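You operate a simulated robot arm through the tools that you are given. There is no shell and no other tool. Be economical: measure what you need, move in short steps, check, and stop when the job is done.

You are at the controls of a simulated robot arm. One attempt, no reset.

## Task
The oak tub is full: run the rest of the pulp into the yellow tub.
Fine: oak tub aside on the plank top of the crusher stand, yellow tub on the ring under the chute, zinc chute down till it stops running, then up again. Set down upright: oak tub, yellow tub.
Where things are to end (x, y in the base frame): oak tub within 0.06 m of [0.51, -0.31].

It is judged by the outcome, as a careful person would: the job done as asked, and still so three seconds after it is handed in. It fails if anything else is knocked over, pushed out of place, dropped, spilled or broken.

## Robot
A 7-joint arm with a two-finger parallel gripper, fixed in place. Base frame: the origin is at the foot of the arm, x ahead of it, y to its left, z up; the work surface is at about z = 0.7. Lengths are in m, angles in degrees, forces in N, time in s.
With the tool pointing down near the work surface it reaches from about 0.14 to 0.66 m from the base axis. Its first joint turns from -66.0 to 66.0 degrees. Payload 2.4 kg.
The TCP is the grasp point between the finger pads, 0.03 m short of the fingertips. In the tool frame z runs along the fingers and y along their closing line. Largest opening 0.094 m; finger width 0.028, thickness 0.01; the body of the gripper, 0.05 by 0.096 m, starts 0.055 m behind the TCP.
Orientation is told as [roll, pitch, yaw] about the base's x, y, z axes, in that order, counted from this pose: with the fingers straight down and closing along the base's y, the tool's x points along the base's -x, its y along +y and its z along -z.

## Interface
- The arm moves only by the tool move_arm. Its argument "increments" is a list of rows, each an object (a shift or turn left out is 0, a gripper value left out holds the last) with "fingers": the finger opening in m, from 0 to 0.094; "dp": the shift along the base's x, y, z in m, a list of three; "dr": the turn, a rotation vector about the base's x, y, z in degrees, a list of three. In form: [{"fingers": fingers, "dp": [dx, dy, dz], "dr": [wx, wy, wz]}, ...]. A call has 1 to 12 rows; each row shifts and turns the commanded pose from where the row before left it. Each row takes 0.2 s and may step no farther than 0.05 m and 8.6 degrees from the row before; otherwise, or with a gripper value out of range, the whole call is refused. Where a pose cannot be reached the arm comes as near as it can. A force on the tool above 90 N (or 10 N above the force at the start of the call, whichever is more), or a blocked arm, ends the call early, and 0.2 s more pass. The fingers move at their own pace (about 0.153 m/s each) and stop on an object; they squeeze with about 20 N. The grip force told is the motor's: it shows also when the fingers shut on nothing. Time passes only in rows, and 0.2 s behind the last, so rows that do not move let the fingers close. It gives the time, the measured TCP pose, the force on the tool (base axes), the opening and the grip force at its end, in the units of the frame above (readings bear some noise), with the torque about the TCP (base axes, N m) and any sound that the robot's microphone picked up.
- Cameras (640 x 400 px; columns grow to the right, rows downward): "scene" is fixed at [0.0455, 0.4882, 1.4521]; the picture's right is [-0.69, -0.73, 0.00], its down [-0.43, 0.40, -0.81] and it looks along [0.59, -0.55, -0.59] (base axes); focal length 352 px, centre (320, 200). "wrist" rides on the gripper at [0.076, 0.014, -0.103] in the tool frame; the picture's right is [-0.18, 0.98, 0.00], its down [-0.75, -0.14, -0.64] and it looks along [-0.63, -0.12, 0.77] (tool axes); focal length 243 px, centre (320, 200). There is no depth. A picture from a camera that has moved, and an enlarged one, comes with that camera's place and axes in the base frame and with its lens. The place of the scene camera against the robot may be out by one fixed shift of up to 0.018 m in any direction.
- capture(camera): a new picture of that camera. It takes no simulated time.
- inspect(camera, box): a new picture of the part [left, top, right, bottom] of that camera's present view, enlarged. It takes no simulated time.
- hand_in(): hands the job in; it is judged then, once.

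Go step by step. Nothing tells you positions but the pictures and the camera data: compare them with the known pose of the tool, close in by small moves and look again before you grip or let go. The budget is 120 turns and 64 pictures, counting those below and the enlarged ones. Unless the task says otherwise, let go and move clear before handing in, and close with one line.

The tools are called by a JSON object that holds its "op" and its "data". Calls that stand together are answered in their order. move_arm: Moves the arm, as the interface text tells. Its arguments: {"type":"object","properties":{"increments":{"type":"array"}},"required":["increments"]} The other tools are called the same way: capture (camera) takes a picture; inspect (camera, box) takes an enlarged picture of a part of a camera's view; hand_in () hands the job in.

At the start:

```text
t: 0.0
ee_pos: [0.3334, -0.1357, 1.1337]
tool_rot: [0.0, 0.0, 0.0]
wrist_force: [-0.1, 0.4, 0.4]
moment: [0.01, 0.01, -0.03]
grip_width: 0.0942
finger_force: 0.0
```

scene: 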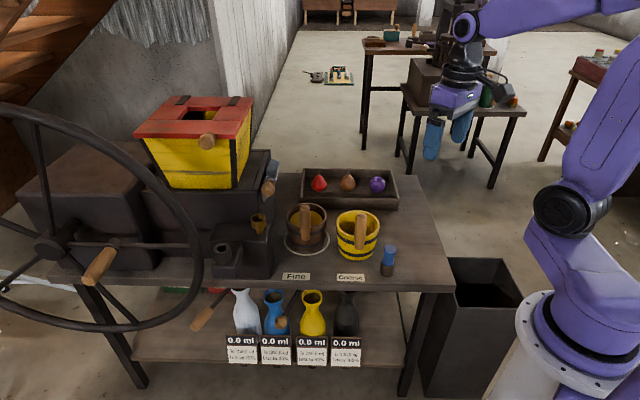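
wrist: 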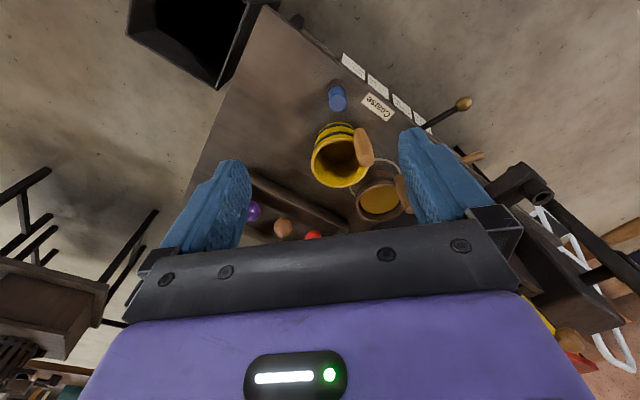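

I see a crusher on a stand, with the full oak tub on a ring under a spout and the yellow tub next to it. I'll enlarge the work area first to make out the chute and the tubs.

{"op": "inspect", "data": {"camera": "scene", "box": [200, 150, 440, 300]}}

{"op": "inspect", "data": {"camera": "wrist", "box": [230, 70, 550, 270]}}

```text
2.67 times, centred on (320, 225) of scene
camera zoom: at [0.0455, 0.4882, 1.4521], right [-0.69, -0.73, 0.0], down [-0.43, 0.4, -0.81], along [0.59, -0.55, -0.59], focal length 939 px, centre (320, 133)
```

zoom: 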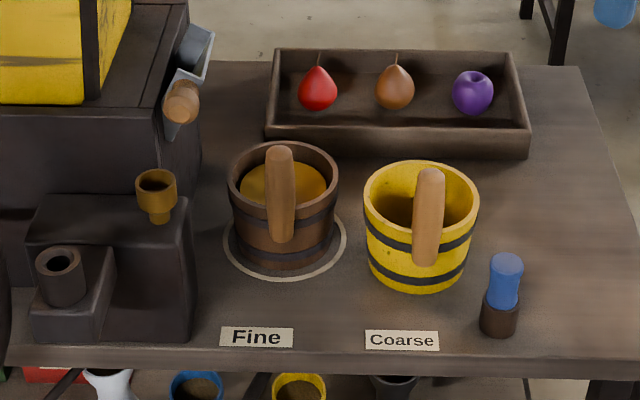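

```text
2.00 times, centred on (390, 170) of wrist
camera zoom: at [0.2568, -0.1211, 1.2363], right [0.18, 0.98, 0.0], down [0.75, -0.14, 0.64], along [0.63, -0.12, -0.77], focal length 485 px, centre (180, 260)
```

zoom: 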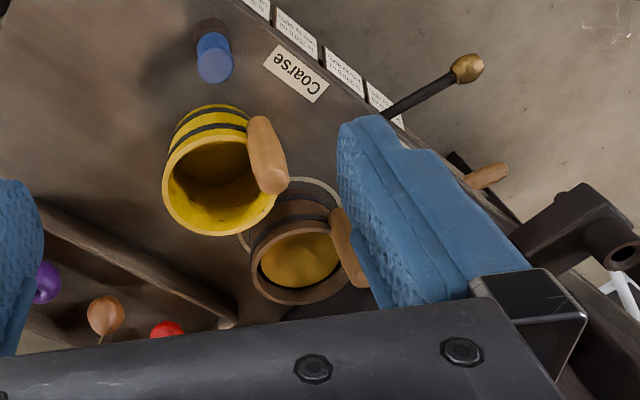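

The oak tub seems to be near (0.67, -0.04) and the yellow tub near (0.54, -0.13). Each has an upright handle on its robot-and-camera side. I'll move the wrist camera closer to check the handles and the chute.

{"op": "move_arm", "data": {"increments": [{"dp": [0.025, 0.03, -0.025]}, {"dp": [0.025, 0.03, -0.025]}, {"dp": [0.025, 0.03, -0.025]}, {"dp": [0.025, 0.03, -0.025]}, {"dp": [0.025, 0.015, -0.025]}, {"dp": [0, 0, 0]}]}}

{"op": "capture", "data": {"camera": "wrist"}}

{"op": "inspect", "data": {"camera": "scene", "box": [200, 130, 360, 230]}}

```text
t: 1.4
ee_pos: [0.4571, 0.0017, 1.0073]
tool_rot: [0.1, 0.0, 0.0]
wrist_force: [-0.9, -0.1, 0.0]
moment: [0.0, 0.0, 0.03]
grip_width: 0.0941
finger_force: 0.0
```

```text
59 pictures are left
camera wrist: at [0.3822, 0.0163, 1.1101], right [0.18, 0.98, 0.0], down [0.75, -0.14, 0.64], along [0.63, -0.12, -0.77], focal length 243 px, centre (320, 200)
```

wrist: 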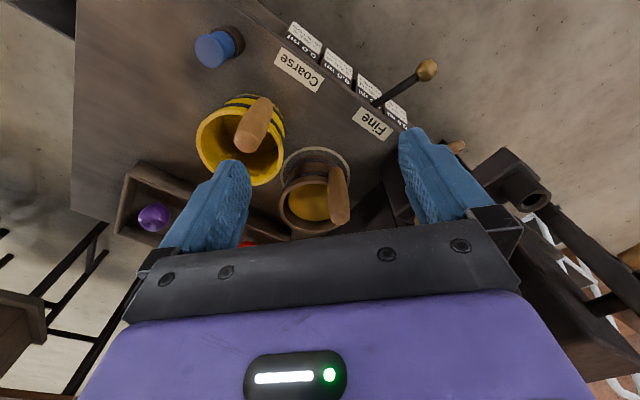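

```text
4.00 times, centred on (280, 180) of scene
camera zoom: at [0.0455, 0.4882, 1.4521], right [-0.69, -0.73, 0.0], down [-0.43, 0.4, -0.81], along [0.59, -0.55, -0.59], focal length 1408 px, centre (480, 280)
```

zoom: 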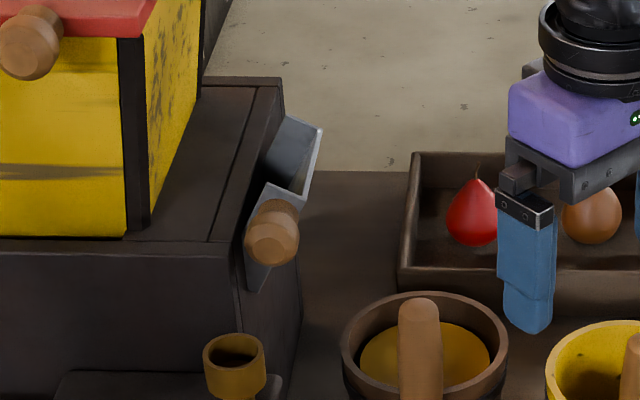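

The handles look like nearly upright wooden pegs rising above the rims to about z 0.86. I'll tilt the wrist for a flatter view to check their lean and see the chute.

{"op": "move_arm", "data": {"increments": [{"dp": [-0.0075, 0.01, -0.011], "dr": [0, -7, 0]}, {"dp": [-0.0075, 0.01, -0.011], "dr": [0, -7, 0]}, {"dp": [-0.0075, 0.01, -0.011], "dr": [0, -7, 0]}, {"dp": [-0.0075, 0.01, -0.011], "dr": [0, -7, 0]}, {"dp": [-0.0075, 0.01, -0.011], "dr": [0, -7, 0]}, {"dp": [0, 0, 0]}]}}

{"op": "capture", "data": {"camera": "wrist"}}

```text
t: 2.8
ee_pos: [0.4329, 0.0492, 0.9593]
tool_rot: [-0.1, -31.4, 0.2]
wrist_force: [0.1, -0.9, -0.9]
moment: [-0.01, 0.02, -0.01]
grip_width: 0.0939
finger_force: 0.1
out of reach, approached as far as the arm can: row 4
```

```text
57 pictures are left
camera wrist: at [0.3149, 0.064, 1.0069], right [0.15, 0.98, 0.09], down [0.31, -0.14, 0.94], along [0.94, -0.12, -0.32], focal length 243 px, centre (320, 200)
```

wrist: 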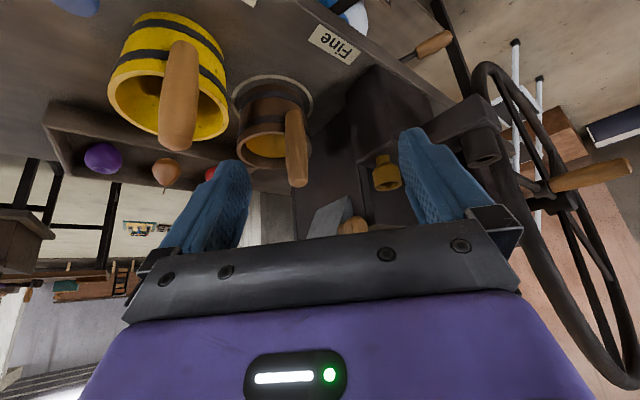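

The oak handle axis is near (0.617, 0.0), from z 0.76 to 0.87. The chute knob is near (0.715, 0.06, 0.92). I'll straighten the tool and yaw it so the fingers close across the tub radius.

{"op": "move_arm", "data": {"increments": [{"dp": [0.01, 0, 0.01], "dr": [0, 7.85, 0]}, {"dp": [0.01, 0, 0.01], "dr": [0, 7.85, 0]}, {"dp": [0.01, 0, 0.01], "dr": [0, 7.85, 0]}, {"dp": [0.01, 0, 0.01], "dr": [0, 7.85, 0]}, {"dp": [0.015, 0, 0], "dr": [0, 0, 7.5]}, {"dp": [0.015, 0, 0], "dr": [0, 0, 7.5]}, {"dp": [0.015, 0, 0], "dr": [0, 0, 7.5]}, {"dp": [0.015, 0, 0], "dr": [0, 0, 7.5]}, {"dp": [0.015, 0, 0], "dr": [0, 0, 7.5]}, {"dp": [0, 0, 0], "dr": [0, 0, 7.5]}, {"dp": [0, 0, 0]}]}}

{"op": "capture", "data": {"camera": "wrist"}}

```text
t: 5.2
ee_pos: [0.5521, 0.043, 0.9945]
tool_rot: [-0.5, -4.7, 44.9]
wrist_force: [-0.6, -0.2, -0.7]
moment: [0.01, 0.02, 0.03]
grip_width: 0.0941
finger_force: 0.1
out of reach, approached as far as the arm can: row 2
```

```text
56 pictures are left
camera wrist: at [0.482, -0.0045, 1.0899], right [-0.56, 0.83, 0.01], down [0.59, 0.4, 0.7], along [0.58, 0.4, -0.71], focal length 243 px, centre (320, 200)
```

wrist: 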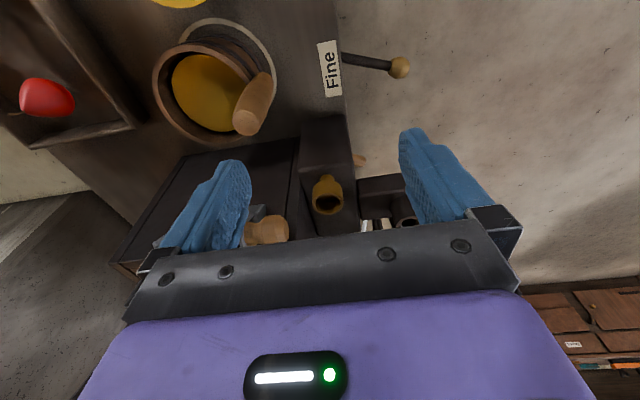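

The handle top comes out at (0.616, 0.000), which agrees with the earlier views. I'll level the tool and hover just above the handle.

{"op": "move_arm", "data": {"increments": [{"dp": [0.021, -0.014, -0.0], "dr": [-3.3, 3.3, 0]}, {"dp": [0.021, -0.014, -0.02]}, {"dp": [0.021, -0.015, -0.03]}, {"dp": [0, 0, -0.01]}, {"dp": [0, 0, 0]}]}}

{"op": "capture", "data": {"camera": "wrist"}}

{"op": "inspect", "data": {"camera": "scene", "box": [220, 130, 420, 280]}}

```text
t: 6.4
ee_pos: [0.6159, 0.0009, 0.9334]
tool_rot: [-0.6, 0.0, 45.0]
wrist_force: [0.6, -0.1, 0.5]
moment: [-0.01, 0.02, 0.04]
grip_width: 0.0939
finger_force: 0.0
```

```text
55 pictures are left
camera wrist: at [0.5515, -0.0423, 1.0366], right [-0.56, 0.83, -0.01], down [0.63, 0.44, 0.64], along [0.54, 0.36, -0.77], focal length 243 px, centre (320, 200)
```

wrist: 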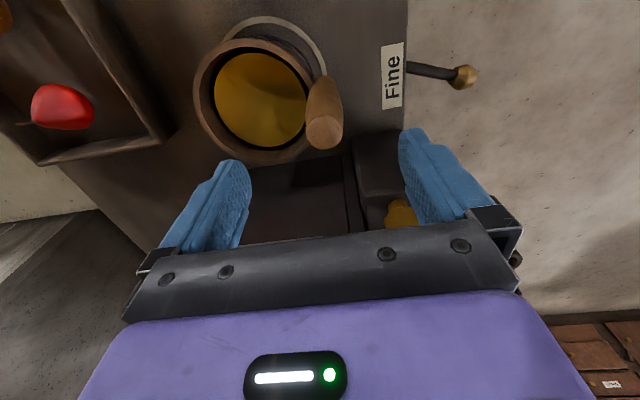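

```text
2.67 times, centred on (320, 205) of scene
camera zoom: at [0.0455, 0.4882, 1.4521], right [-0.69, -0.73, 0.0], down [-0.43, 0.4, -0.81], along [0.59, -0.55, -0.59], focal length 939 px, centre (320, 187)
```

zoom: 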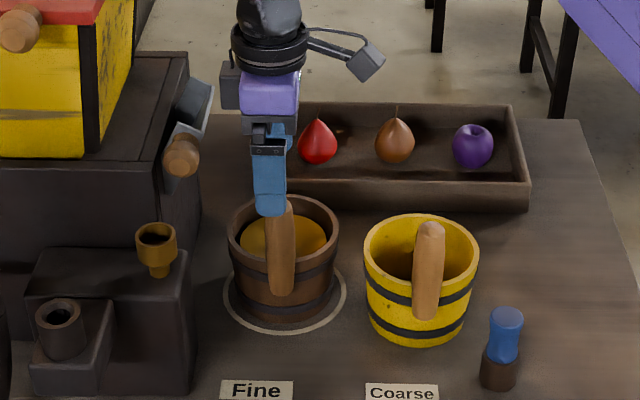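

Fingers straddle the handle; the offset is about 3 mm. I'll go down and close gently.

{"op": "move_arm", "data": {"increments": [{"dp": [-0.001, 0, -0.03]}, {"dp": [0, 0, -0.03]}, {"dp": [0, 0, -0.02]}, {"dp": [0, 0, -0.018]}, {"dp": [0, 0, 0]}]}}

{"op": "inspect", "data": {"camera": "scene", "box": [240, 130, 400, 280]}}

{"op": "capture", "data": {"camera": "wrist"}}

```text
t: 7.6
ee_pos: [0.6127, -0.0005, 0.836]
tool_rot: [-0.6, -0.1, 44.9]
wrist_force: [-0.8, 0.3, 0.5]
moment: [-0.04, -0.02, 0.02]
grip_width: 0.0939
finger_force: 0.1
```

```text
2.67 times, centred on (320, 205) of scene
camera zoom: at [0.0455, 0.4882, 1.4521], right [-0.69, -0.73, 0.0], down [-0.43, 0.4, -0.81], along [0.59, -0.55, -0.59], focal length 939 px, centre (320, 187)
```

zoom: 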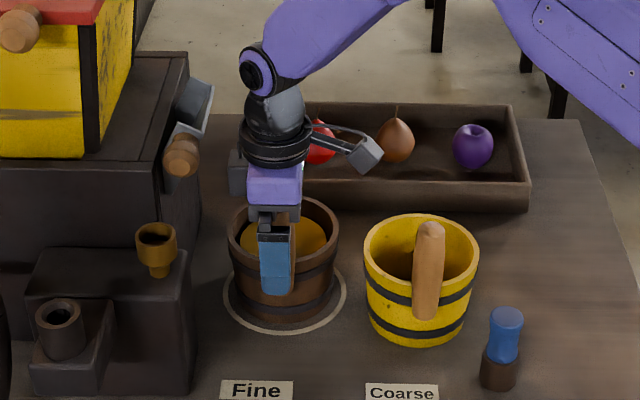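

```text
52 pictures are left
camera wrist: at [0.5488, -0.0427, 0.9394], right [-0.56, 0.83, -0.01], down [0.63, 0.44, 0.64], along [0.54, 0.36, -0.77], focal length 243 px, centre (320, 200)
```

wrist: 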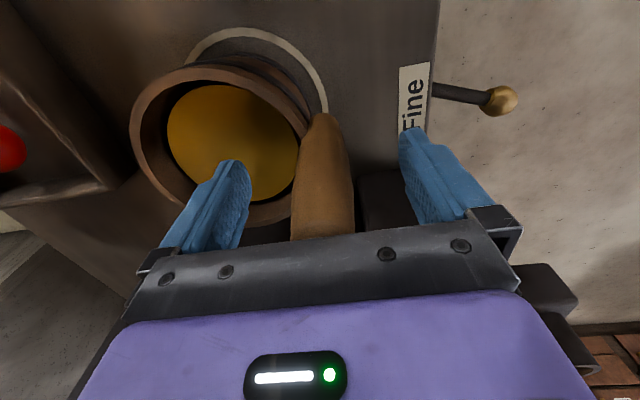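

The handle sits between the pads, and the inner finger is clear of the pulp. Closing now.

{"op": "move_arm", "data": {"increments": [{"fingers": 0.05}, {"fingers": 0.03}, {"fingers": 0.0}, {"fingers": 0.0}, {"fingers": 0.0}]}}

{"op": "capture", "data": {"camera": "wrist"}}

```text
t: 8.8
ee_pos: [0.6128, 0.0009, 0.8373]
tool_rot: [-0.6, 0.1, 45.0]
wrist_force: [-1.5, 1.1, -0.6]
moment: [0.25, 0.26, -0.01]
grip_width: 0.0308
finger_force: 19.7
```

```text
51 pictures are left
camera wrist: at [0.5488, -0.0427, 0.9396], right [-0.56, 0.83, -0.01], down [0.63, 0.44, 0.64], along [0.54, 0.36, -0.77], focal length 243 px, centre (320, 200)
```

wrist: 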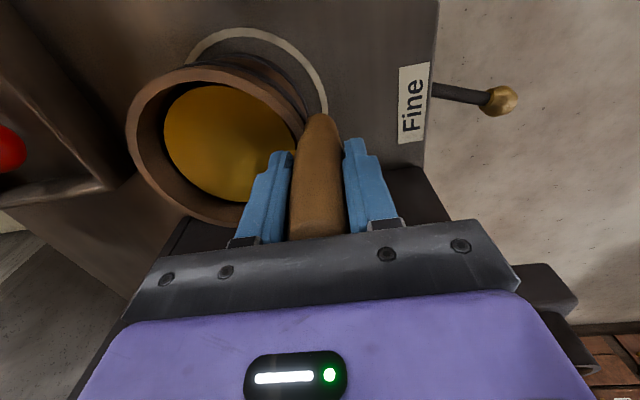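

Gripped at 31 mm. I'll lift by a small amount and check for tilt.

{"op": "move_arm", "data": {"increments": [{"dp": [0, 0, 0.005]}, {"dp": [0, 0, 0.005]}, {"dp": [0, 0, 0.01]}, {"dp": [0, 0, 0]}]}}

{"op": "capture", "data": {"camera": "wrist"}}

{"op": "inspect", "data": {"camera": "scene", "box": [240, 130, 400, 280]}}

```text
t: 9.8
ee_pos: [0.6142, -0.0004, 0.8568]
tool_rot: [-0.6, 0.0, 44.9]
wrist_force: [0.2, 0.0, -4.4]
moment: [0.18, 0.19, -0.03]
grip_width: 0.0307
finger_force: 19.9
```

```text
50 pictures are left
camera wrist: at [0.5495, -0.043, 0.9599], right [-0.56, 0.83, -0.01], down [0.63, 0.44, 0.64], along [0.54, 0.36, -0.77], focal length 243 px, centre (320, 200)
```

wrist: 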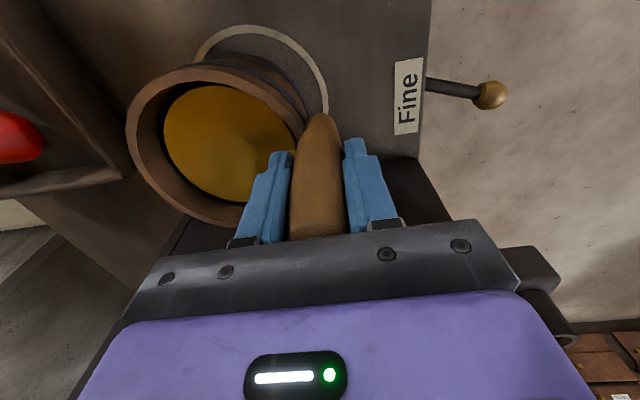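

```text
2.67 times, centred on (320, 205) of scene
camera zoom: at [0.0456, 0.4882, 1.4521], right [-0.69, -0.73, 0.0], down [-0.43, 0.4, -0.81], along [0.59, -0.55, -0.59], focal length 939 px, centre (320, 187)
```

zoom: 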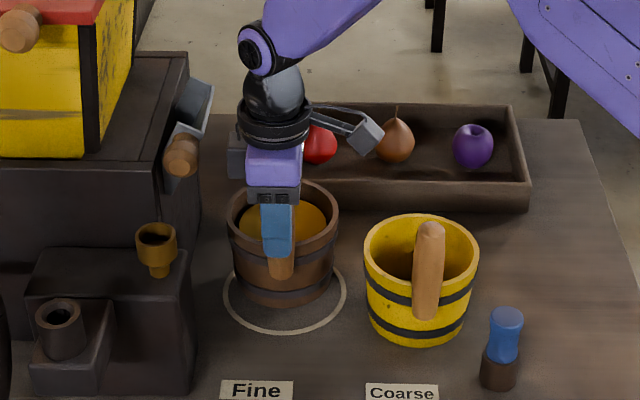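

The tub is level and weighs about 4.4 N, so the grip holds. I'll lift it straight up clear of the neighbours, then higher while backing away from the chute.

{"op": "move_arm", "data": {"increments": [{"dp": [0, 0, 0.015]}, {"dp": [0, 0, 0.02]}, {"dp": [0, 0, 0.02]}, {"dp": [-0.005, 0, 0.02]}, {"dp": [-0.01, 0, 0.02]}, {"dp": [-0.01, 0, 0.02]}, {"dp": [-0.01, 0, 0.02]}, {"dp": [-0.01, 0, 0.02]}, {"dp": [-0.01, 0, 0.02]}, {"dp": [-0.005, 0, 0.01]}, {"dp": [0, 0, 0]}]}}

{"op": "capture", "data": {"camera": "scene"}}

```text
t: 12.2
ee_pos: [0.5554, 0.0023, 1.0405]
tool_rot: [-0.5, 0.0, 44.9]
wrist_force: [0.3, -0.7, -3.9]
moment: [0.16, 0.16, 0.0]
grip_width: 0.0306
finger_force: 20.2
```

```text
48 pictures are left
```

scene: 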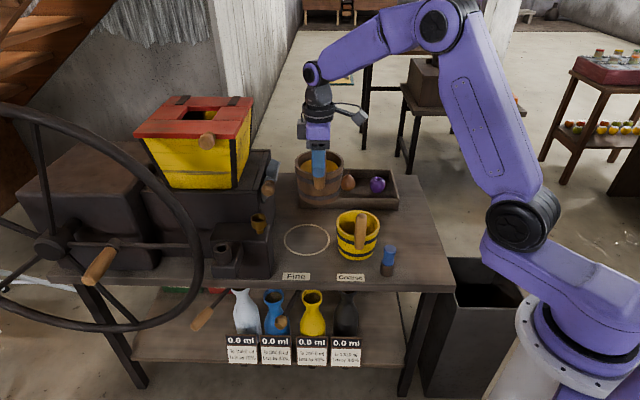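

The tub is level at the travel height. I'll carry it across to above its spot on the right.

{"op": "move_arm", "data": {"increments": [{"dp": [-0.005, -0.01, 0]}, {"dp": [-0.01, -0.02, 0]}, {"dp": [-0.01, -0.022, 0]}, {"dp": [-0.01, -0.024, 0]}, {"dp": [-0.01, -0.024, 0]}, {"dp": [-0.012, -0.024, 0]}, {"dp": [-0.012, -0.024, 0]}, {"dp": [-0.012, -0.024, 0]}, {"dp": [-0.011, -0.024, 0]}, {"dp": [-0.011, -0.024, 0]}, {"dp": [-0.007, -0.018, 0]}, {"dp": [-0.003, -0.006, 0]}]}}

{"op": "capture", "data": {"camera": "scene"}}

{"op": "capture", "data": {"camera": "wrist"}}

```text
t: 14.8
ee_pos: [0.4403, -0.2423, 1.0404]
tool_rot: [-0.5, 0.0, 45.0]
wrist_force: [-0.1, -0.7, -4.0]
moment: [0.18, 0.2, 0.03]
grip_width: 0.0305
finger_force: 20.8
```

```text
47 pictures are left
```

scene: 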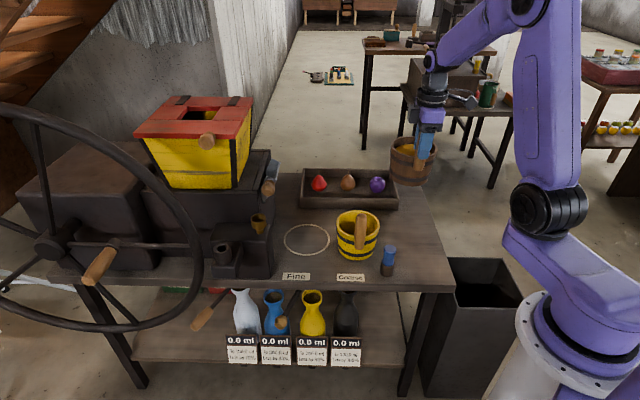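

```text
46 pictures are left
camera wrist: at [0.3761, -0.2858, 1.1429], right [-0.56, 0.83, -0.01], down [0.63, 0.44, 0.64], along [0.54, 0.36, -0.77], focal length 243 px, centre (320, 200)
```

wrist: 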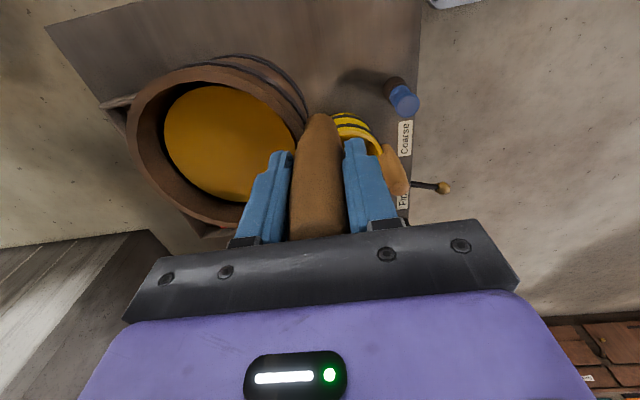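

The oak tub hangs over a clear patch. I'll shift it a little away from the tray corner and lower it.

{"op": "move_arm", "data": {"increments": [{"dp": [-0.006, 0.003, -0.02]}, {"dp": [0, 0, -0.025]}, {"dp": [0, 0, -0.025]}, {"dp": [0, 0, -0.025]}, {"dp": [0, 0, -0.025]}, {"dp": [0, 0, -0.02]}, {"dp": [0, 0, -0.02]}, {"dp": [0, 0, -0.015]}, {"dp": [0, 0, 0]}]}}

{"op": "capture", "data": {"camera": "scene"}}

{"op": "capture", "data": {"camera": "wrist"}}

```text
t: 16.8
ee_pos: [0.4367, -0.2411, 0.8653]
tool_rot: [-0.7, 0.0, 45.0]
wrist_force: [-0.3, -0.1, -4.8]
moment: [0.18, 0.18, -0.02]
grip_width: 0.0308
finger_force: 20.2
```

```text
45 pictures are left
```

scene: 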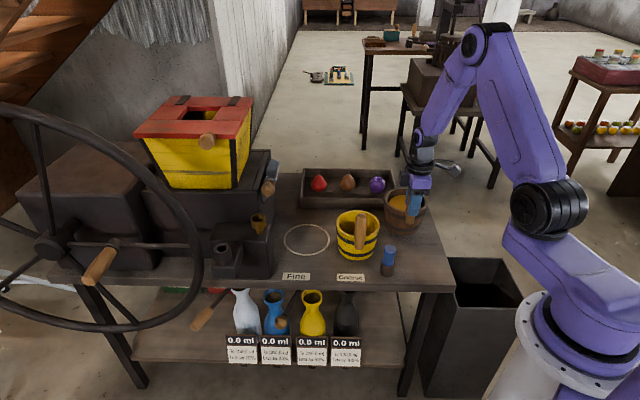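

```text
44 pictures are left
camera wrist: at [0.3712, -0.2836, 0.9681], right [-0.56, 0.83, -0.01], down [0.63, 0.44, 0.64], along [0.54, 0.36, -0.77], focal length 243 px, centre (320, 200)
```

wrist: 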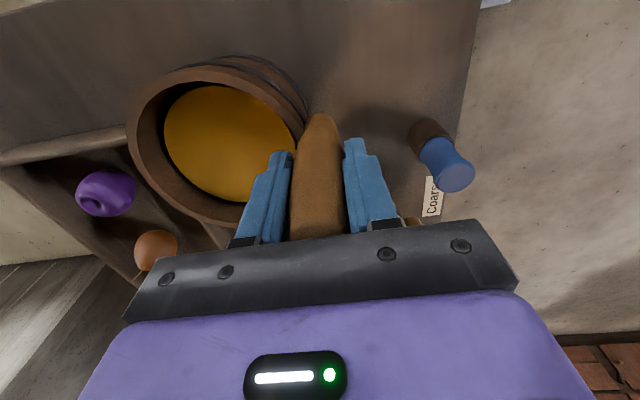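

There's about 4 cm clearance to the tray corner. I'll lower it the last 3 cm gently.

{"op": "move_arm", "data": {"increments": [{"dp": [0, 0, -0.01]}, {"dp": [0, 0, -0.008]}, {"dp": [0, 0, -0.005]}, {"dp": [0, 0, -0.003]}, {"dp": [0, 0, 0]}]}}

```text
t: 18.0
ee_pos: [0.4348, -0.2405, 0.8389]
tool_rot: [-0.7, 0.1, 44.9]
wrist_force: [-0.3, 0.3, -4.5]
moment: [0.15, 0.17, 0.03]
grip_width: 0.0308
finger_force: 19.9
```

{"op": "move_arm", "data": {"increments": [{"dp": [0, 0, -0.001]}, {"dp": [0, 0, -0.001]}, {"dp": [0, 0, -0.001]}, {"dp": [0, 0, 0]}]}}

```text
t: 19.0
ee_pos: [0.4353, -0.2401, 0.8366]
tool_rot: [-0.5, 0.0, 44.8]
wrist_force: [-1.7, 0.5, 0.1]
moment: [0.12, 0.34, -0.02]
grip_width: 0.0309
finger_force: 20.5
```

The weight has come off the wrist, so the tub is on the plank. I'll open slowly and rise.

{"op": "move_arm", "data": {"increments": [{"fingers": 0.035}, {"fingers": 0.05}, {"fingers": 0.08}, {"fingers": 0.08}, {"dp": [0, 0, 0.025]}, {"dp": [0, 0, 0.04]}, {"dp": [0, 0, 0.04]}, {"dp": [0, 0, 0.02]}]}}

{"op": "capture", "data": {"camera": "wrist"}}

{"op": "inspect", "data": {"camera": "scene", "box": [240, 130, 480, 280]}}

```text
t: 20.8
ee_pos: [0.4351, -0.2407, 0.9634]
tool_rot: [-0.7, 0.0, 44.9]
wrist_force: [0.1, 0.5, -0.1]
moment: [0.02, 0.02, -0.03]
grip_width: 0.0799
finger_force: 0.0
```

```text
43 pictures are left
camera wrist: at [0.3704, -0.2829, 1.0654], right [-0.56, 0.83, -0.01], down [0.63, 0.44, 0.64], along [0.54, 0.36, -0.77], focal length 243 px, centre (320, 200)
```

wrist: 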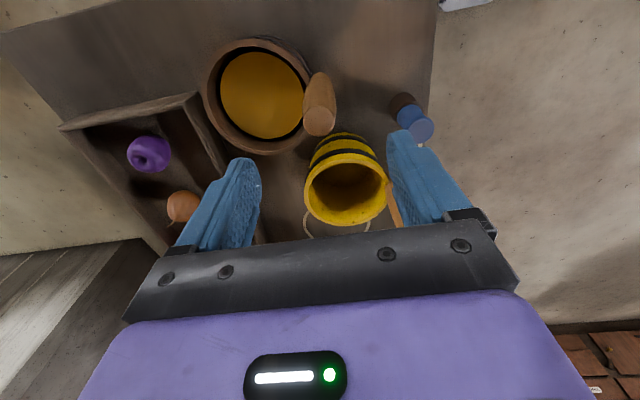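

```text
2.67 times, centred on (360, 205) of scene
camera zoom: at [0.0455, 0.4882, 1.4521], right [-0.69, -0.73, 0.0], down [-0.43, 0.4, -0.81], along [0.59, -0.55, -0.59], focal length 939 px, centre (213, 187)
```

zoom: 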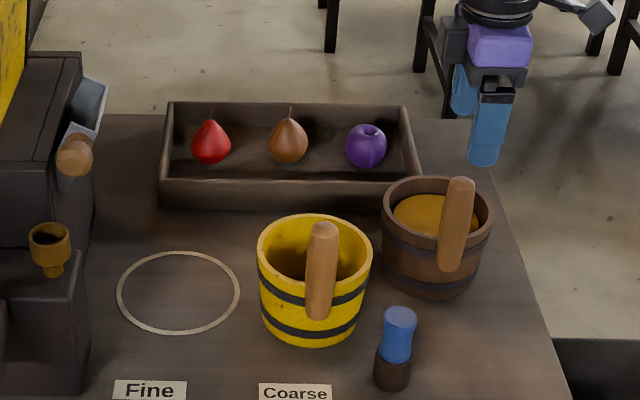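

The oak tub stands upright near (0.48, -0.29), and the ring is free. Next I'll hover over the yellow tub's handle.

{"op": "move_arm", "data": {"increments": [{"dp": [0.005, 0.03, 0.01]}, {"dp": [0.01, 0.03, 0]}, {"dp": [0.01, 0.03, 0]}, {"dp": [0.01, 0.03, 0]}, {"dp": [0.01, 0.03, 0]}, {"dp": [0, 0, 0]}]}}

{"op": "capture", "data": {"camera": "wrist"}}

```text
t: 22.2
ee_pos: [0.4794, -0.0888, 0.9728]
tool_rot: [-0.6, 0.0, 44.9]
wrist_force: [0.0, -0.7, 0.0]
moment: [-0.01, -0.02, -0.01]
grip_width: 0.0798
finger_force: 0.1
```

```text
41 pictures are left
camera wrist: at [0.4154, -0.1318, 1.0756], right [-0.56, 0.83, -0.01], down [0.63, 0.44, 0.64], along [0.54, 0.36, -0.77], focal length 243 px, centre (320, 200)
```

wrist: 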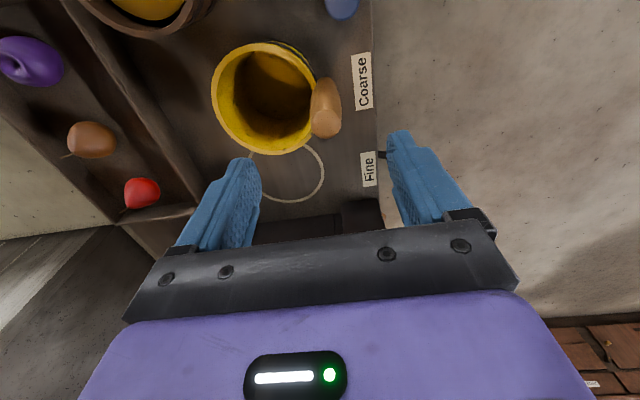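

The yellow handle is at (0.485, -0.081). I'll align and go down over it.

{"op": "move_arm", "data": {"increments": [{"dp": [0.006, 0.008, -0.02]}, {"dp": [0, 0, -0.03]}, {"dp": [0, 0, -0.03]}, {"dp": [0, 0, -0.03]}, {"dp": [0, 0, -0.026]}, {"dp": [0, 0, 0]}]}}

{"op": "capture", "data": {"camera": "wrist"}}

```text
t: 23.6
ee_pos: [0.4867, -0.0819, 0.8375]
tool_rot: [-0.7, 0.0, 44.9]
wrist_force: [-0.6, 0.8, 0.3]
moment: [0.0, 0.03, 0.01]
grip_width: 0.0802
finger_force: 0.0
```

```text
40 pictures are left
camera wrist: at [0.4221, -0.1249, 0.9399], right [-0.56, 0.83, -0.01], down [0.63, 0.44, 0.64], along [0.54, 0.36, -0.77], focal length 243 px, centre (320, 200)
```

wrist: 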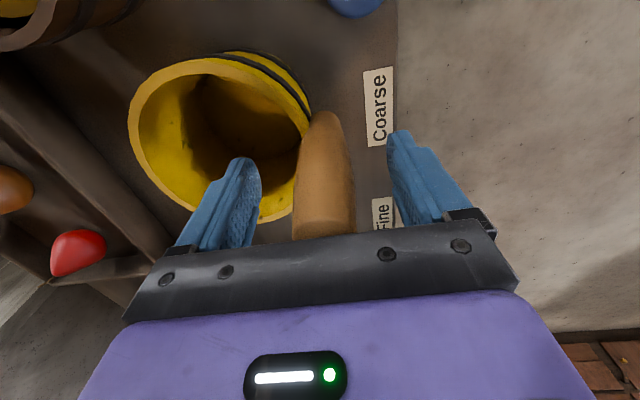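

Well centred. I'll close and lift 2 cm.

{"op": "move_arm", "data": {"increments": [{"fingers": 0.05}, {"fingers": 0.032}, {"fingers": 0.0}, {"fingers": 0.0}, {"fingers": 0.0}, {"dp": [0, 0, 0.005]}, {"dp": [0, 0, 0.01]}, {"dp": [0, 0, 0.01]}, {"dp": [0, 0, 0.02]}, {"dp": [0, 0, 0]}]}}

{"op": "capture", "data": {"camera": "wrist"}}

{"op": "inspect", "data": {"camera": "scene", "box": [200, 130, 440, 280]}}

```text
t: 25.8
ee_pos: [0.4875, -0.0821, 0.8805]
tool_rot: [-0.5, 0.0, 44.9]
wrist_force: [-0.4, -0.4, -3.8]
moment: [0.17, 0.14, 0.0]
grip_width: 0.0308
finger_force: 20.2
```

```text
39 pictures are left
camera wrist: at [0.4224, -0.1247, 0.9832], right [-0.56, 0.83, -0.01], down [0.63, 0.44, 0.64], along [0.54, 0.36, -0.77], focal length 243 px, centre (320, 200)
```

wrist: 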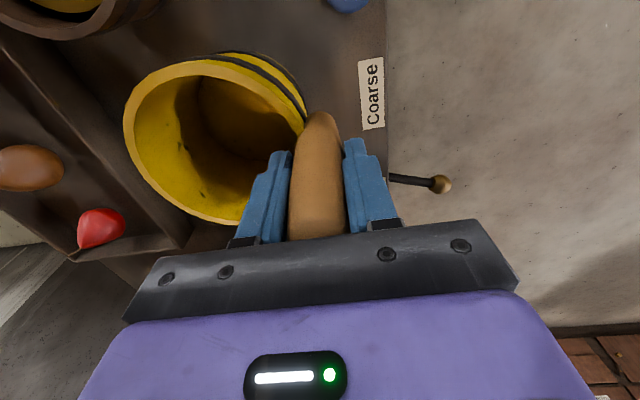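

```text
2.67 times, centred on (320, 205) of scene
camera zoom: at [0.0456, 0.4882, 1.4521], right [-0.69, -0.73, 0.0], down [-0.43, 0.4, -0.81], along [0.59, -0.55, -0.59], focal length 939 px, centre (320, 187)
```

zoom: 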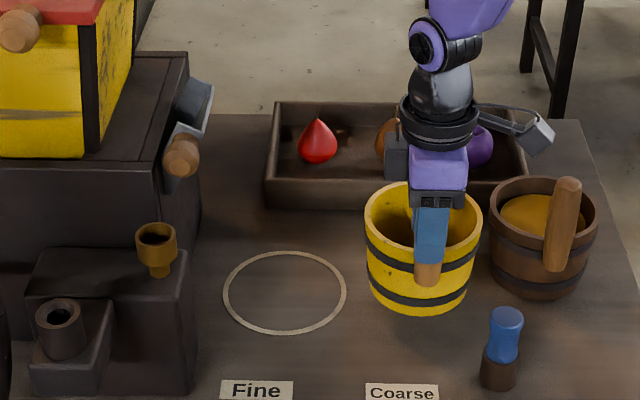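

The yellow tub is up and level. I'll carry it low to the ring, with the TCP where the oak handle was: (0.6135, 0.0).

{"op": "move_arm", "data": {"increments": [{"dp": [0.008, 0.005, 0]}, {"dp": [0.016, 0.01, 0]}, {"dp": [0.018, 0.012, 0]}, {"dp": [0.02, 0.013, 0]}, {"dp": [0.02, 0.013, 0]}, {"dp": [0.018, 0.012, 0]}, {"dp": [0.016, 0.01, 0]}, {"dp": [0.01, 0.007, 0]}, {"dp": [0, 0, -0.015]}, {"dp": [0, 0, 0]}]}}

{"op": "capture", "data": {"camera": "wrist"}}

{"op": "inspect", "data": {"camera": "scene", "box": [200, 130, 440, 280]}}

```text
t: 28.0
ee_pos: [0.6109, 0.0001, 0.8672]
tool_rot: [-0.6, -0.1, 44.8]
wrist_force: [-0.4, -0.1, -3.5]
moment: [0.18, 0.16, 0.01]
grip_width: 0.0304
finger_force: 19.6
```

```text
37 pictures are left
camera wrist: at [0.5464, -0.0421, 0.9686], right [-0.56, 0.83, -0.01], down [0.63, 0.44, 0.64], along [0.54, 0.36, -0.77], focal length 243 px, centre (320, 200)
```

wrist: 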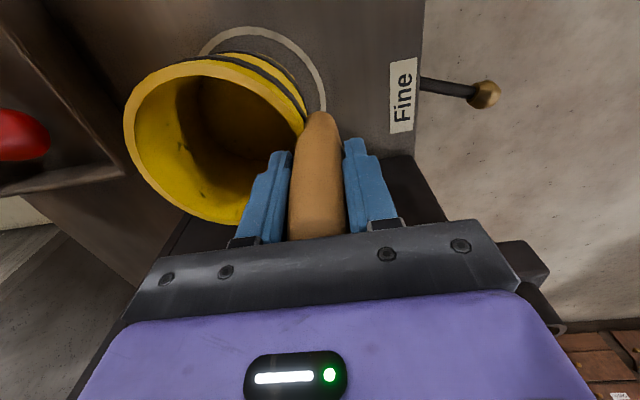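

```text
2.67 times, centred on (320, 205) of scene
camera zoom: at [0.0456, 0.4882, 1.4521], right [-0.69, -0.73, 0.0], down [-0.43, 0.4, -0.81], along [0.59, -0.55, -0.59], focal length 939 px, centre (320, 187)
```

zoom: 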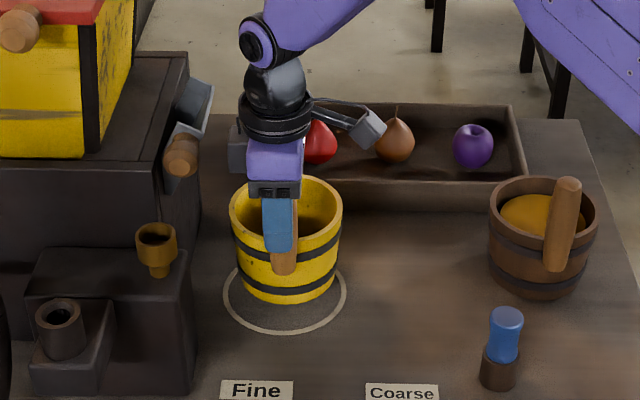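

Nearly centred over the ring. I'll correct 3 mm and lower.

{"op": "move_arm", "data": {"increments": [{"dp": [0.003, 0, -0.008]}, {"dp": [0, 0, -0.008]}, {"dp": [0, 0, -0.006]}, {"dp": [0, 0, -0.003]}, {"dp": [0, 0, -0.002]}, {"dp": [0, 0, -0.001]}, {"dp": [0, 0, 0]}]}}

{"op": "inspect", "data": {"camera": "scene", "box": [200, 130, 440, 280]}}

```text
t: 29.6
ee_pos: [0.6143, 0.0006, 0.8382]
tool_rot: [-0.6, 0.0, 44.8]
wrist_force: [0.4, -0.1, -4.3]
moment: [0.14, 0.13, -0.01]
grip_width: 0.0305
finger_force: 20.1
```

```text
2.67 times, centred on (320, 205) of scene
camera zoom: at [0.0456, 0.4882, 1.4521], right [-0.69, -0.73, 0.0], down [-0.43, 0.4, -0.81], along [0.59, -0.55, -0.59], focal length 939 px, centre (320, 187)
```

zoom: 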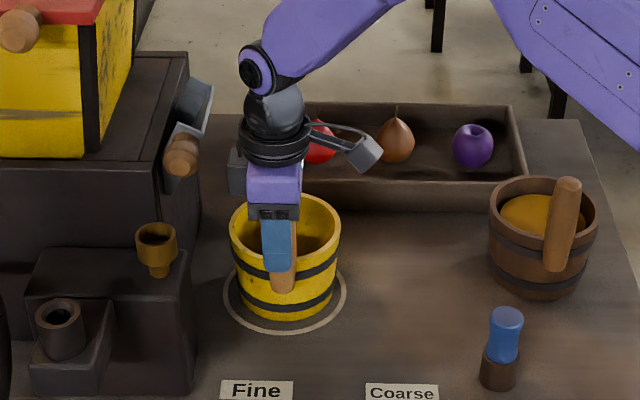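

Centred within a few millimetres. I'll feel for the surface.

{"op": "move_arm", "data": {"increments": [{"dp": [-0.001, 0.001, -0.001]}, {"dp": [0, 0, -0.001]}, {"dp": [0, 0, 0]}]}}

```text
t: 30.4
ee_pos: [0.6142, 0.0016, 0.8377]
tool_rot: [-0.7, -0.1, 44.9]
wrist_force: [-3.2, -2.6, 16.2]
moment: [-0.16, 0.35, -0.01]
grip_width: 0.0305
finger_force: 19.8
```

It's in firm contact. I'll ease 1 mm up, release slowly and rise clear.

{"op": "move_arm", "data": {"increments": [{"dp": [0, 0, 0.001]}, {"fingers": 0.035}, {"fingers": 0.05}, {"fingers": 0.08}, {"fingers": 0.08}, {"dp": [0, 0, 0.025]}, {"dp": [-0.01, 0, 0.035]}, {"dp": [-0.02, 0, 0.035]}, {"dp": [-0.02, 0, 0.03]}, {"dp": [0, 0, 0]}]}}

{"op": "capture", "data": {"camera": "wrist"}}

{"op": "inspect", "data": {"camera": "scene", "box": [200, 130, 440, 280]}}

```text
t: 32.6
ee_pos: [0.5642, 0.0004, 0.9644]
tool_rot: [-0.5, -0.1, 44.9]
wrist_force: [-0.5, -0.7, -0.1]
moment: [-0.05, -0.01, -0.01]
grip_width: 0.0798
finger_force: 0.0
```

```text
34 pictures are left
camera wrist: at [0.5006, -0.0428, 1.0666], right [-0.56, 0.83, -0.01], down [0.63, 0.44, 0.64], along [0.54, 0.36, -0.77], focal length 243 px, centre (320, 200)
```

wrist: 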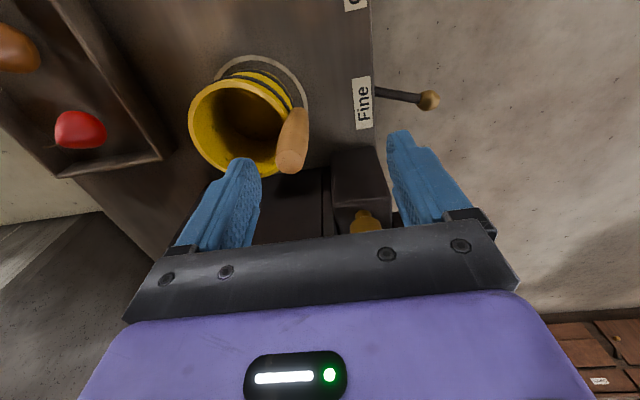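

```text
2.67 times, centred on (320, 205) of scene
camera zoom: at [0.0455, 0.4882, 1.4521], right [-0.69, -0.73, 0.0], down [-0.43, 0.4, -0.81], along [0.59, -0.55, -0.59], focal length 939 px, centre (320, 187)
```

zoom: 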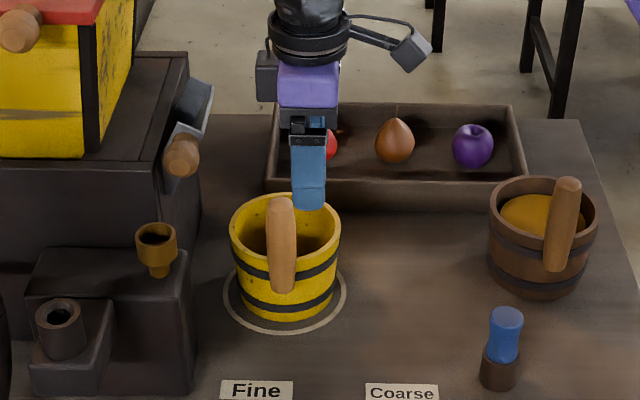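

The yellow tub stands on the ring, upright. Now I need to see how the zinc chute is hung.

{"op": "inspect", "data": {"camera": "scene", "box": [240, 150, 304, 190]}}

{"op": "move_arm", "data": {"increments": [{"dp": [-0.02, 0.0, 0.0], "dr": [0, 0, -7.5]}, {"dp": [-0.02, 0.0, 0.0], "dr": [0, 0, -7.5]}, {"dp": [-0.02, 0.0, 0.0], "dr": [0, 0, -7.5]}, {"dp": [-0.02, 0.0, 0.0], "dr": [0, 0, -7.5]}, {"dp": [-0.02, 0.0, 0.0], "dr": [0, -8, 0]}, {"dp": [0, 0.0, 0.0], "dr": [0, -8, 0]}, {"dp": [0, 0.0, 0.0], "dr": [0, -8, 0]}, {"dp": [0, 0, 0]}]}}

{"op": "capture", "data": {"camera": "wrist"}}

```text
10.00 times, centred on (272, 170) of scene
camera zoom: at [0.0455, 0.4882, 1.4521], right [-0.69, -0.73, 0.0], down [-0.43, 0.4, -0.81], along [0.59, -0.55, -0.59], focal length 3520 px, centre (800, 500)
```

zoom: 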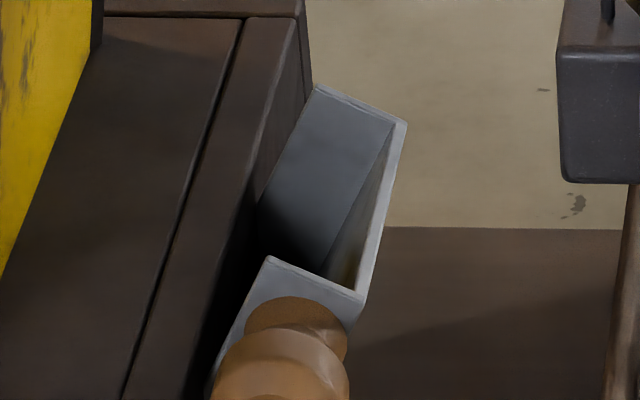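

```text
t: 34.4
ee_pos: [0.4649, 0.0016, 0.9632]
tool_rot: [-7.1, -23.2, 16.3]
wrist_force: [0.0, 0.5, 0.5]
moment: [-0.02, 0.02, 0.0]
grip_width: 0.0799
finger_force: 0.1
```

```text
31 pictures are left
camera wrist: at [0.3522, -0.0037, 1.0245], right [-0.07, 1.0, -0.04], down [0.43, 0.06, 0.9], along [0.9, 0.04, -0.44], focal length 243 px, centre (320, 200)
```

wrist: 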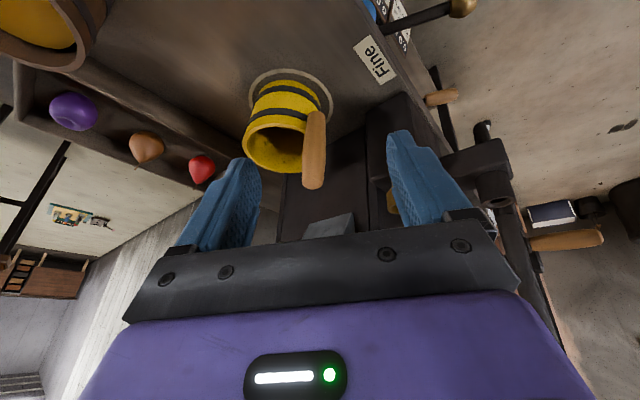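

The chute is an open trough folded up against the crusher, with a wooden knob sticking out toward the front near its free end. I'll level the tool and look down at it from above.

{"op": "move_arm", "data": {"increments": [{"dp": [0, 0, 0.02], "dr": [0, 8, 0]}, {"dp": [0, 0, 0.02], "dr": [0, 8, 0]}, {"dp": [0.01, 0, 0.02], "dr": [0, 8, 0]}, {"dp": [0.03, 0, 0.02], "dr": [0, 0, 7.5]}, {"dp": [0.03, 0, 0.015], "dr": [0, 0, 7.5]}, {"dp": [0.03, 0.003, 0], "dr": [0, 0, 7.5]}, {"dp": [0.03, 0.003, 0], "dr": [0, 0, 7.5]}, {"dp": [0.025, 0.003, 0]}, {"dp": [0, 0, 0]}]}}

{"op": "capture", "data": {"camera": "wrist"}}

{"op": "capture", "data": {"camera": "scene"}}

```text
t: 36.4
ee_pos: [0.62, 0.0106, 1.058]
tool_rot: [-0.6, 0.0, 45.1]
wrist_force: [-0.4, 0.0, -0.4]
moment: [-0.02, 0.0, 0.03]
grip_width: 0.0801
finger_force: 0.1
```

```text
30 pictures are left
camera wrist: at [0.556, -0.0323, 1.1598], right [-0.56, 0.83, -0.01], down [0.63, 0.44, 0.64], along [0.54, 0.36, -0.77], focal length 243 px, centre (320, 200)
```

wrist: 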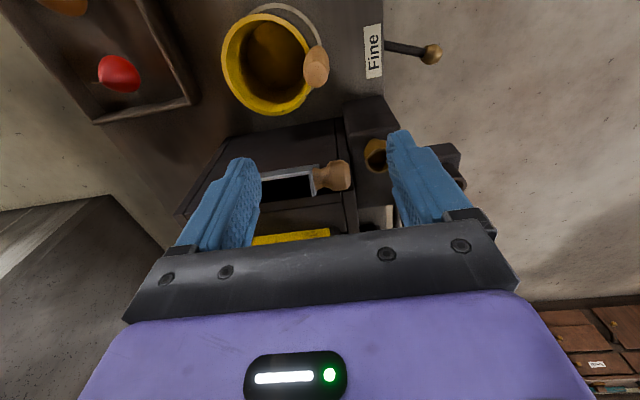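

```text
29 pictures are left
```

scene: 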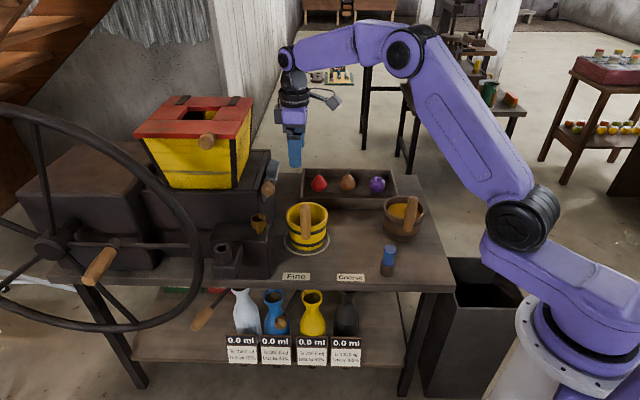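

{"op": "inspect", "data": {"camera": "wrist", "box": [220, 100, 420, 250]}}

```text
2.67 times, centred on (320, 175) of wrist
camera zoom: at [0.556, -0.0323, 1.1598], right [-0.56, 0.83, -0.01], down [0.63, 0.44, 0.64], along [0.54, 0.36, -0.77], focal length 647 px, centre (320, 267)
```

zoom: 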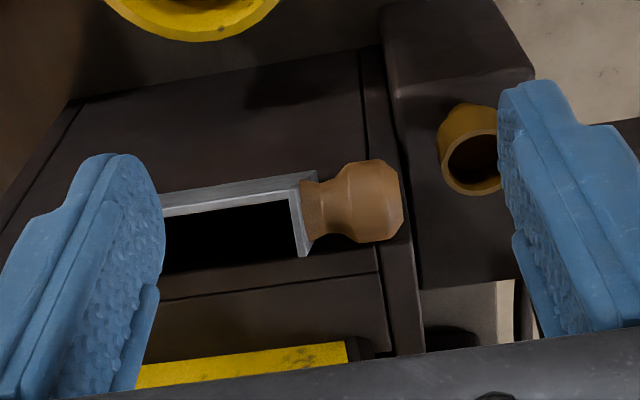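

The knob's end sits near (0.675, 0.075, 0.932), about 2 cm above the crusher top, and the trough hinges at its foot and swings toward the ring. I'll turn the gripper so the fingers close along the swing direction and look from the front.

{"op": "move_arm", "data": {"increments": [{"dr": [0, 0, -7.5]}, {"dr": [0, 0, -7.5]}, {"dr": [0, 0, -7.5]}, {"dr": [0, 0, -7.5]}, {"dr": [0, 0, -7.5]}, {"dr": [0, 0, -7.5]}, {"dr": [0, 0, -7.5]}, {"dr": [0, 0, -7.5]}, {"dr": [0, 0, -7.5]}, {"dr": [0, 0, -7.5]}, {"dr": [0, 0, -7.5]}, {"dr": [0, 0, -6.5]}]}}

{"op": "move_arm", "data": {"increments": [{"dp": [0.015, 0.015, 0]}, {"dp": [0.015, 0.015, 0]}, {"dp": [0.015, 0.015, 0]}, {"dp": [0.008, 0.013, 0]}, {"dp": [0, 0, 0]}]}}

{"op": "capture", "data": {"camera": "wrist"}}

{"op": "inspect", "data": {"camera": "scene", "box": [220, 100, 340, 175]}}

```text
t: 39.0
ee_pos: [0.6186, 0.0093, 1.0572]
tool_rot: [-0.5, 0.0, -44.2]
wrist_force: [-0.4, 0.1, 0.2]
moment: [-0.02, 0.0, 0.0]
grip_width: 0.0799
finger_force: 0.0
```

```text
t: 40.2
ee_pos: [0.6722, 0.0686, 1.0569]
tool_rot: [-0.6, 0.1, -44.2]
wrist_force: [0.0, -0.1, 0.3]
moment: [-0.02, -0.03, 0.04]
grip_width: 0.0801
finger_force: 0.1
```

```text
27 pictures are left
camera wrist: at [0.6273, 0.1328, 1.1601], right [0.82, 0.58, -0.01], down [0.45, -0.62, 0.64], along [0.37, -0.53, -0.77], focal length 243 px, centre (320, 200)
```

wrist: 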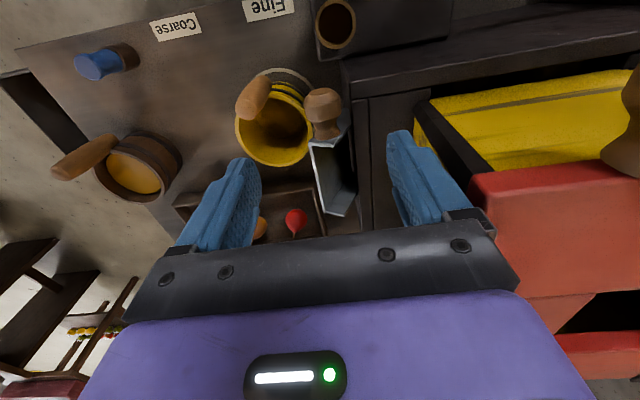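

```text
5.33 times, centred on (280, 138) of scene
camera zoom: at [0.0455, 0.4882, 1.4521], right [-0.69, -0.73, 0.0], down [-0.43, 0.4, -0.81], along [0.59, -0.55, -0.59], focal length 1878 px, centre (533, 533)
```

zoom: 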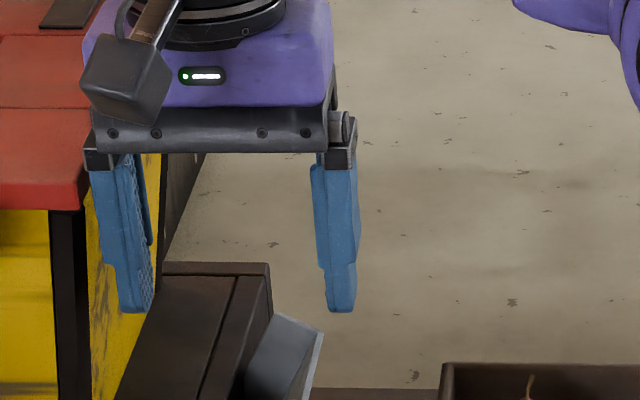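

From here the knob head centre reads (0.671, 0.072, 0.932), and the trough is about 9.5 cm wide and centred on the ring. I'll close the fingers and bring the tips just above the knob to push it down.

{"op": "move_arm", "data": {"increments": [{"fingers": 0.0}, {"fingers": 0.0, "dp": [-0.002, 0.006, -0.02]}, {"dp": [0, 0, -0.025]}, {"dp": [0, 0, -0.02]}, {"dp": [0, 0, 0]}]}}

{"op": "capture", "data": {"camera": "wrist"}}

{"op": "inspect", "data": {"camera": "scene", "box": [220, 130, 340, 205]}}

```text
t: 41.4
ee_pos: [0.6707, 0.0744, 0.9899]
tool_rot: [-0.5, 0.0, -44.2]
wrist_force: [-0.5, 0.2, 0.2]
moment: [-0.03, 0.03, -0.03]
grip_width: 0.0
finger_force: 19.8
```

```text
25 pictures are left
camera wrist: at [0.6261, 0.1383, 1.0932], right [0.82, 0.58, -0.01], down [0.45, -0.62, 0.64], along [0.37, -0.53, -0.77], focal length 243 px, centre (320, 200)
```

wrist: 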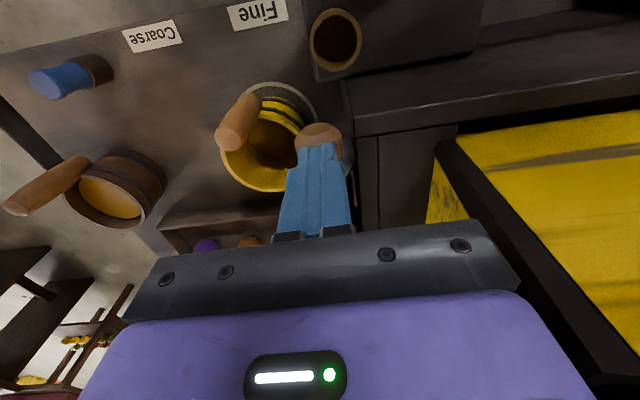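

```text
5.33 times, centred on (280, 168) of scene
camera zoom: at [0.0455, 0.4882, 1.4521], right [-0.69, -0.73, 0.0], down [-0.43, 0.4, -0.81], along [0.59, -0.55, -0.59], focal length 1878 px, centre (533, 373)
```

zoom: 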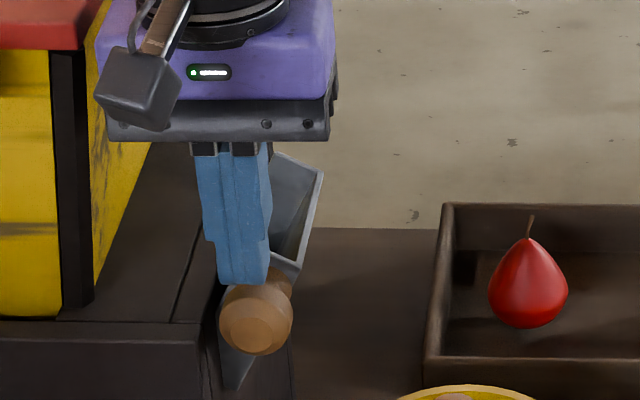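

The closed tips are just above the knob and slightly on the crusher side. I'll push down and toward the ring in small steps.

{"op": "move_arm", "data": {"increments": [{"dp": [0, 0, -0.008]}, {"dp": [-0.001, -0.001, -0.005]}, {"dp": [-0.002, -0.002, -0.005]}, {"dp": [-0.002, -0.002, -0.005]}, {"dp": [0, 0, 0]}]}}

{"op": "inspect", "data": {"camera": "scene", "box": [220, 130, 340, 205]}}

```text
t: 42.6
ee_pos: [0.6651, 0.069, 0.9782]
tool_rot: [-0.3, -0.3, -44.1]
wrist_force: [-30.1, -4.0, 69.1]
moment: [-0.1, 0.8, 0.06]
grip_width: 0.0
finger_force: 20.2
```

```text
5.33 times, centred on (280, 168) of scene
camera zoom: at [0.0432, 0.488, 1.4523], right [-0.69, -0.73, 0.0], down [-0.43, 0.4, -0.81], along [0.59, -0.55, -0.59], focal length 1878 px, centre (533, 373)
```

zoom: 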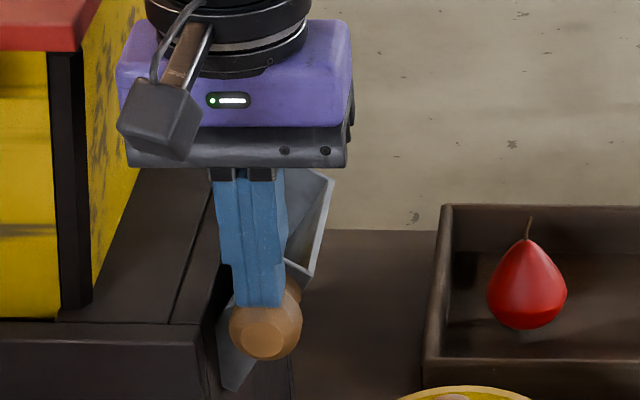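

The knob's path here is mostly sideways, so pushing down just loads the hinge. I'll back off, put the tips behind the knob on the crusher side, and push it outward.

{"op": "move_arm", "data": {"increments": [{"dp": [0, 0, 0.015]}, {"dp": [0.008, 0.008, 0.015]}, {"dp": [0.012, 0.012, 0]}, {"dp": [0.01, 0.011, 0]}, {"dp": [0, 0, -0.02]}, {"dp": [0, 0, -0.012]}, {"dp": [0, 0, 0]}]}}

{"op": "inspect", "data": {"camera": "scene", "box": [220, 130, 340, 205]}}

```text
t: 43.4
ee_pos: [0.6776, 0.0765, 0.9979]
tool_rot: [-2.0, 0.9, -44.9]
wrist_force: [-19.9, -10.2, 3.9]
moment: [0.99, -2.21, -0.17]
grip_width: 0.0001
finger_force: 19.8
out of reach, approached as far as the arm can: row 4
stopped in row 4: the force on the tool passed its limit at 112 N (the readings are from after the stop); the commanded pose is now the measured one
```

```text
5.33 times, centred on (280, 168) of scene
camera zoom: at [0.0448, 0.4879, 1.4522], right [-0.69, -0.73, 0.0], down [-0.43, 0.4, -0.81], along [0.59, -0.55, -0.59], focal length 1878 px, centre (533, 373)
```

zoom: 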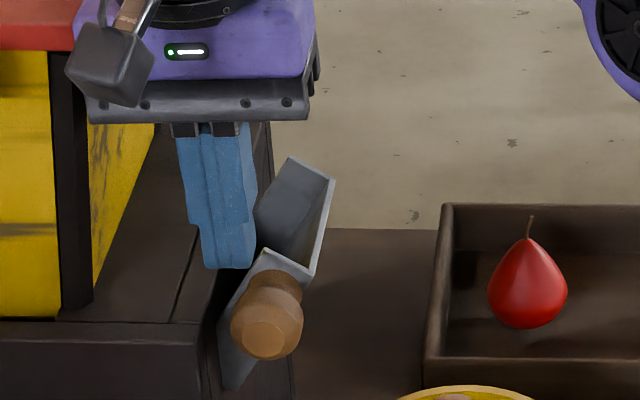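

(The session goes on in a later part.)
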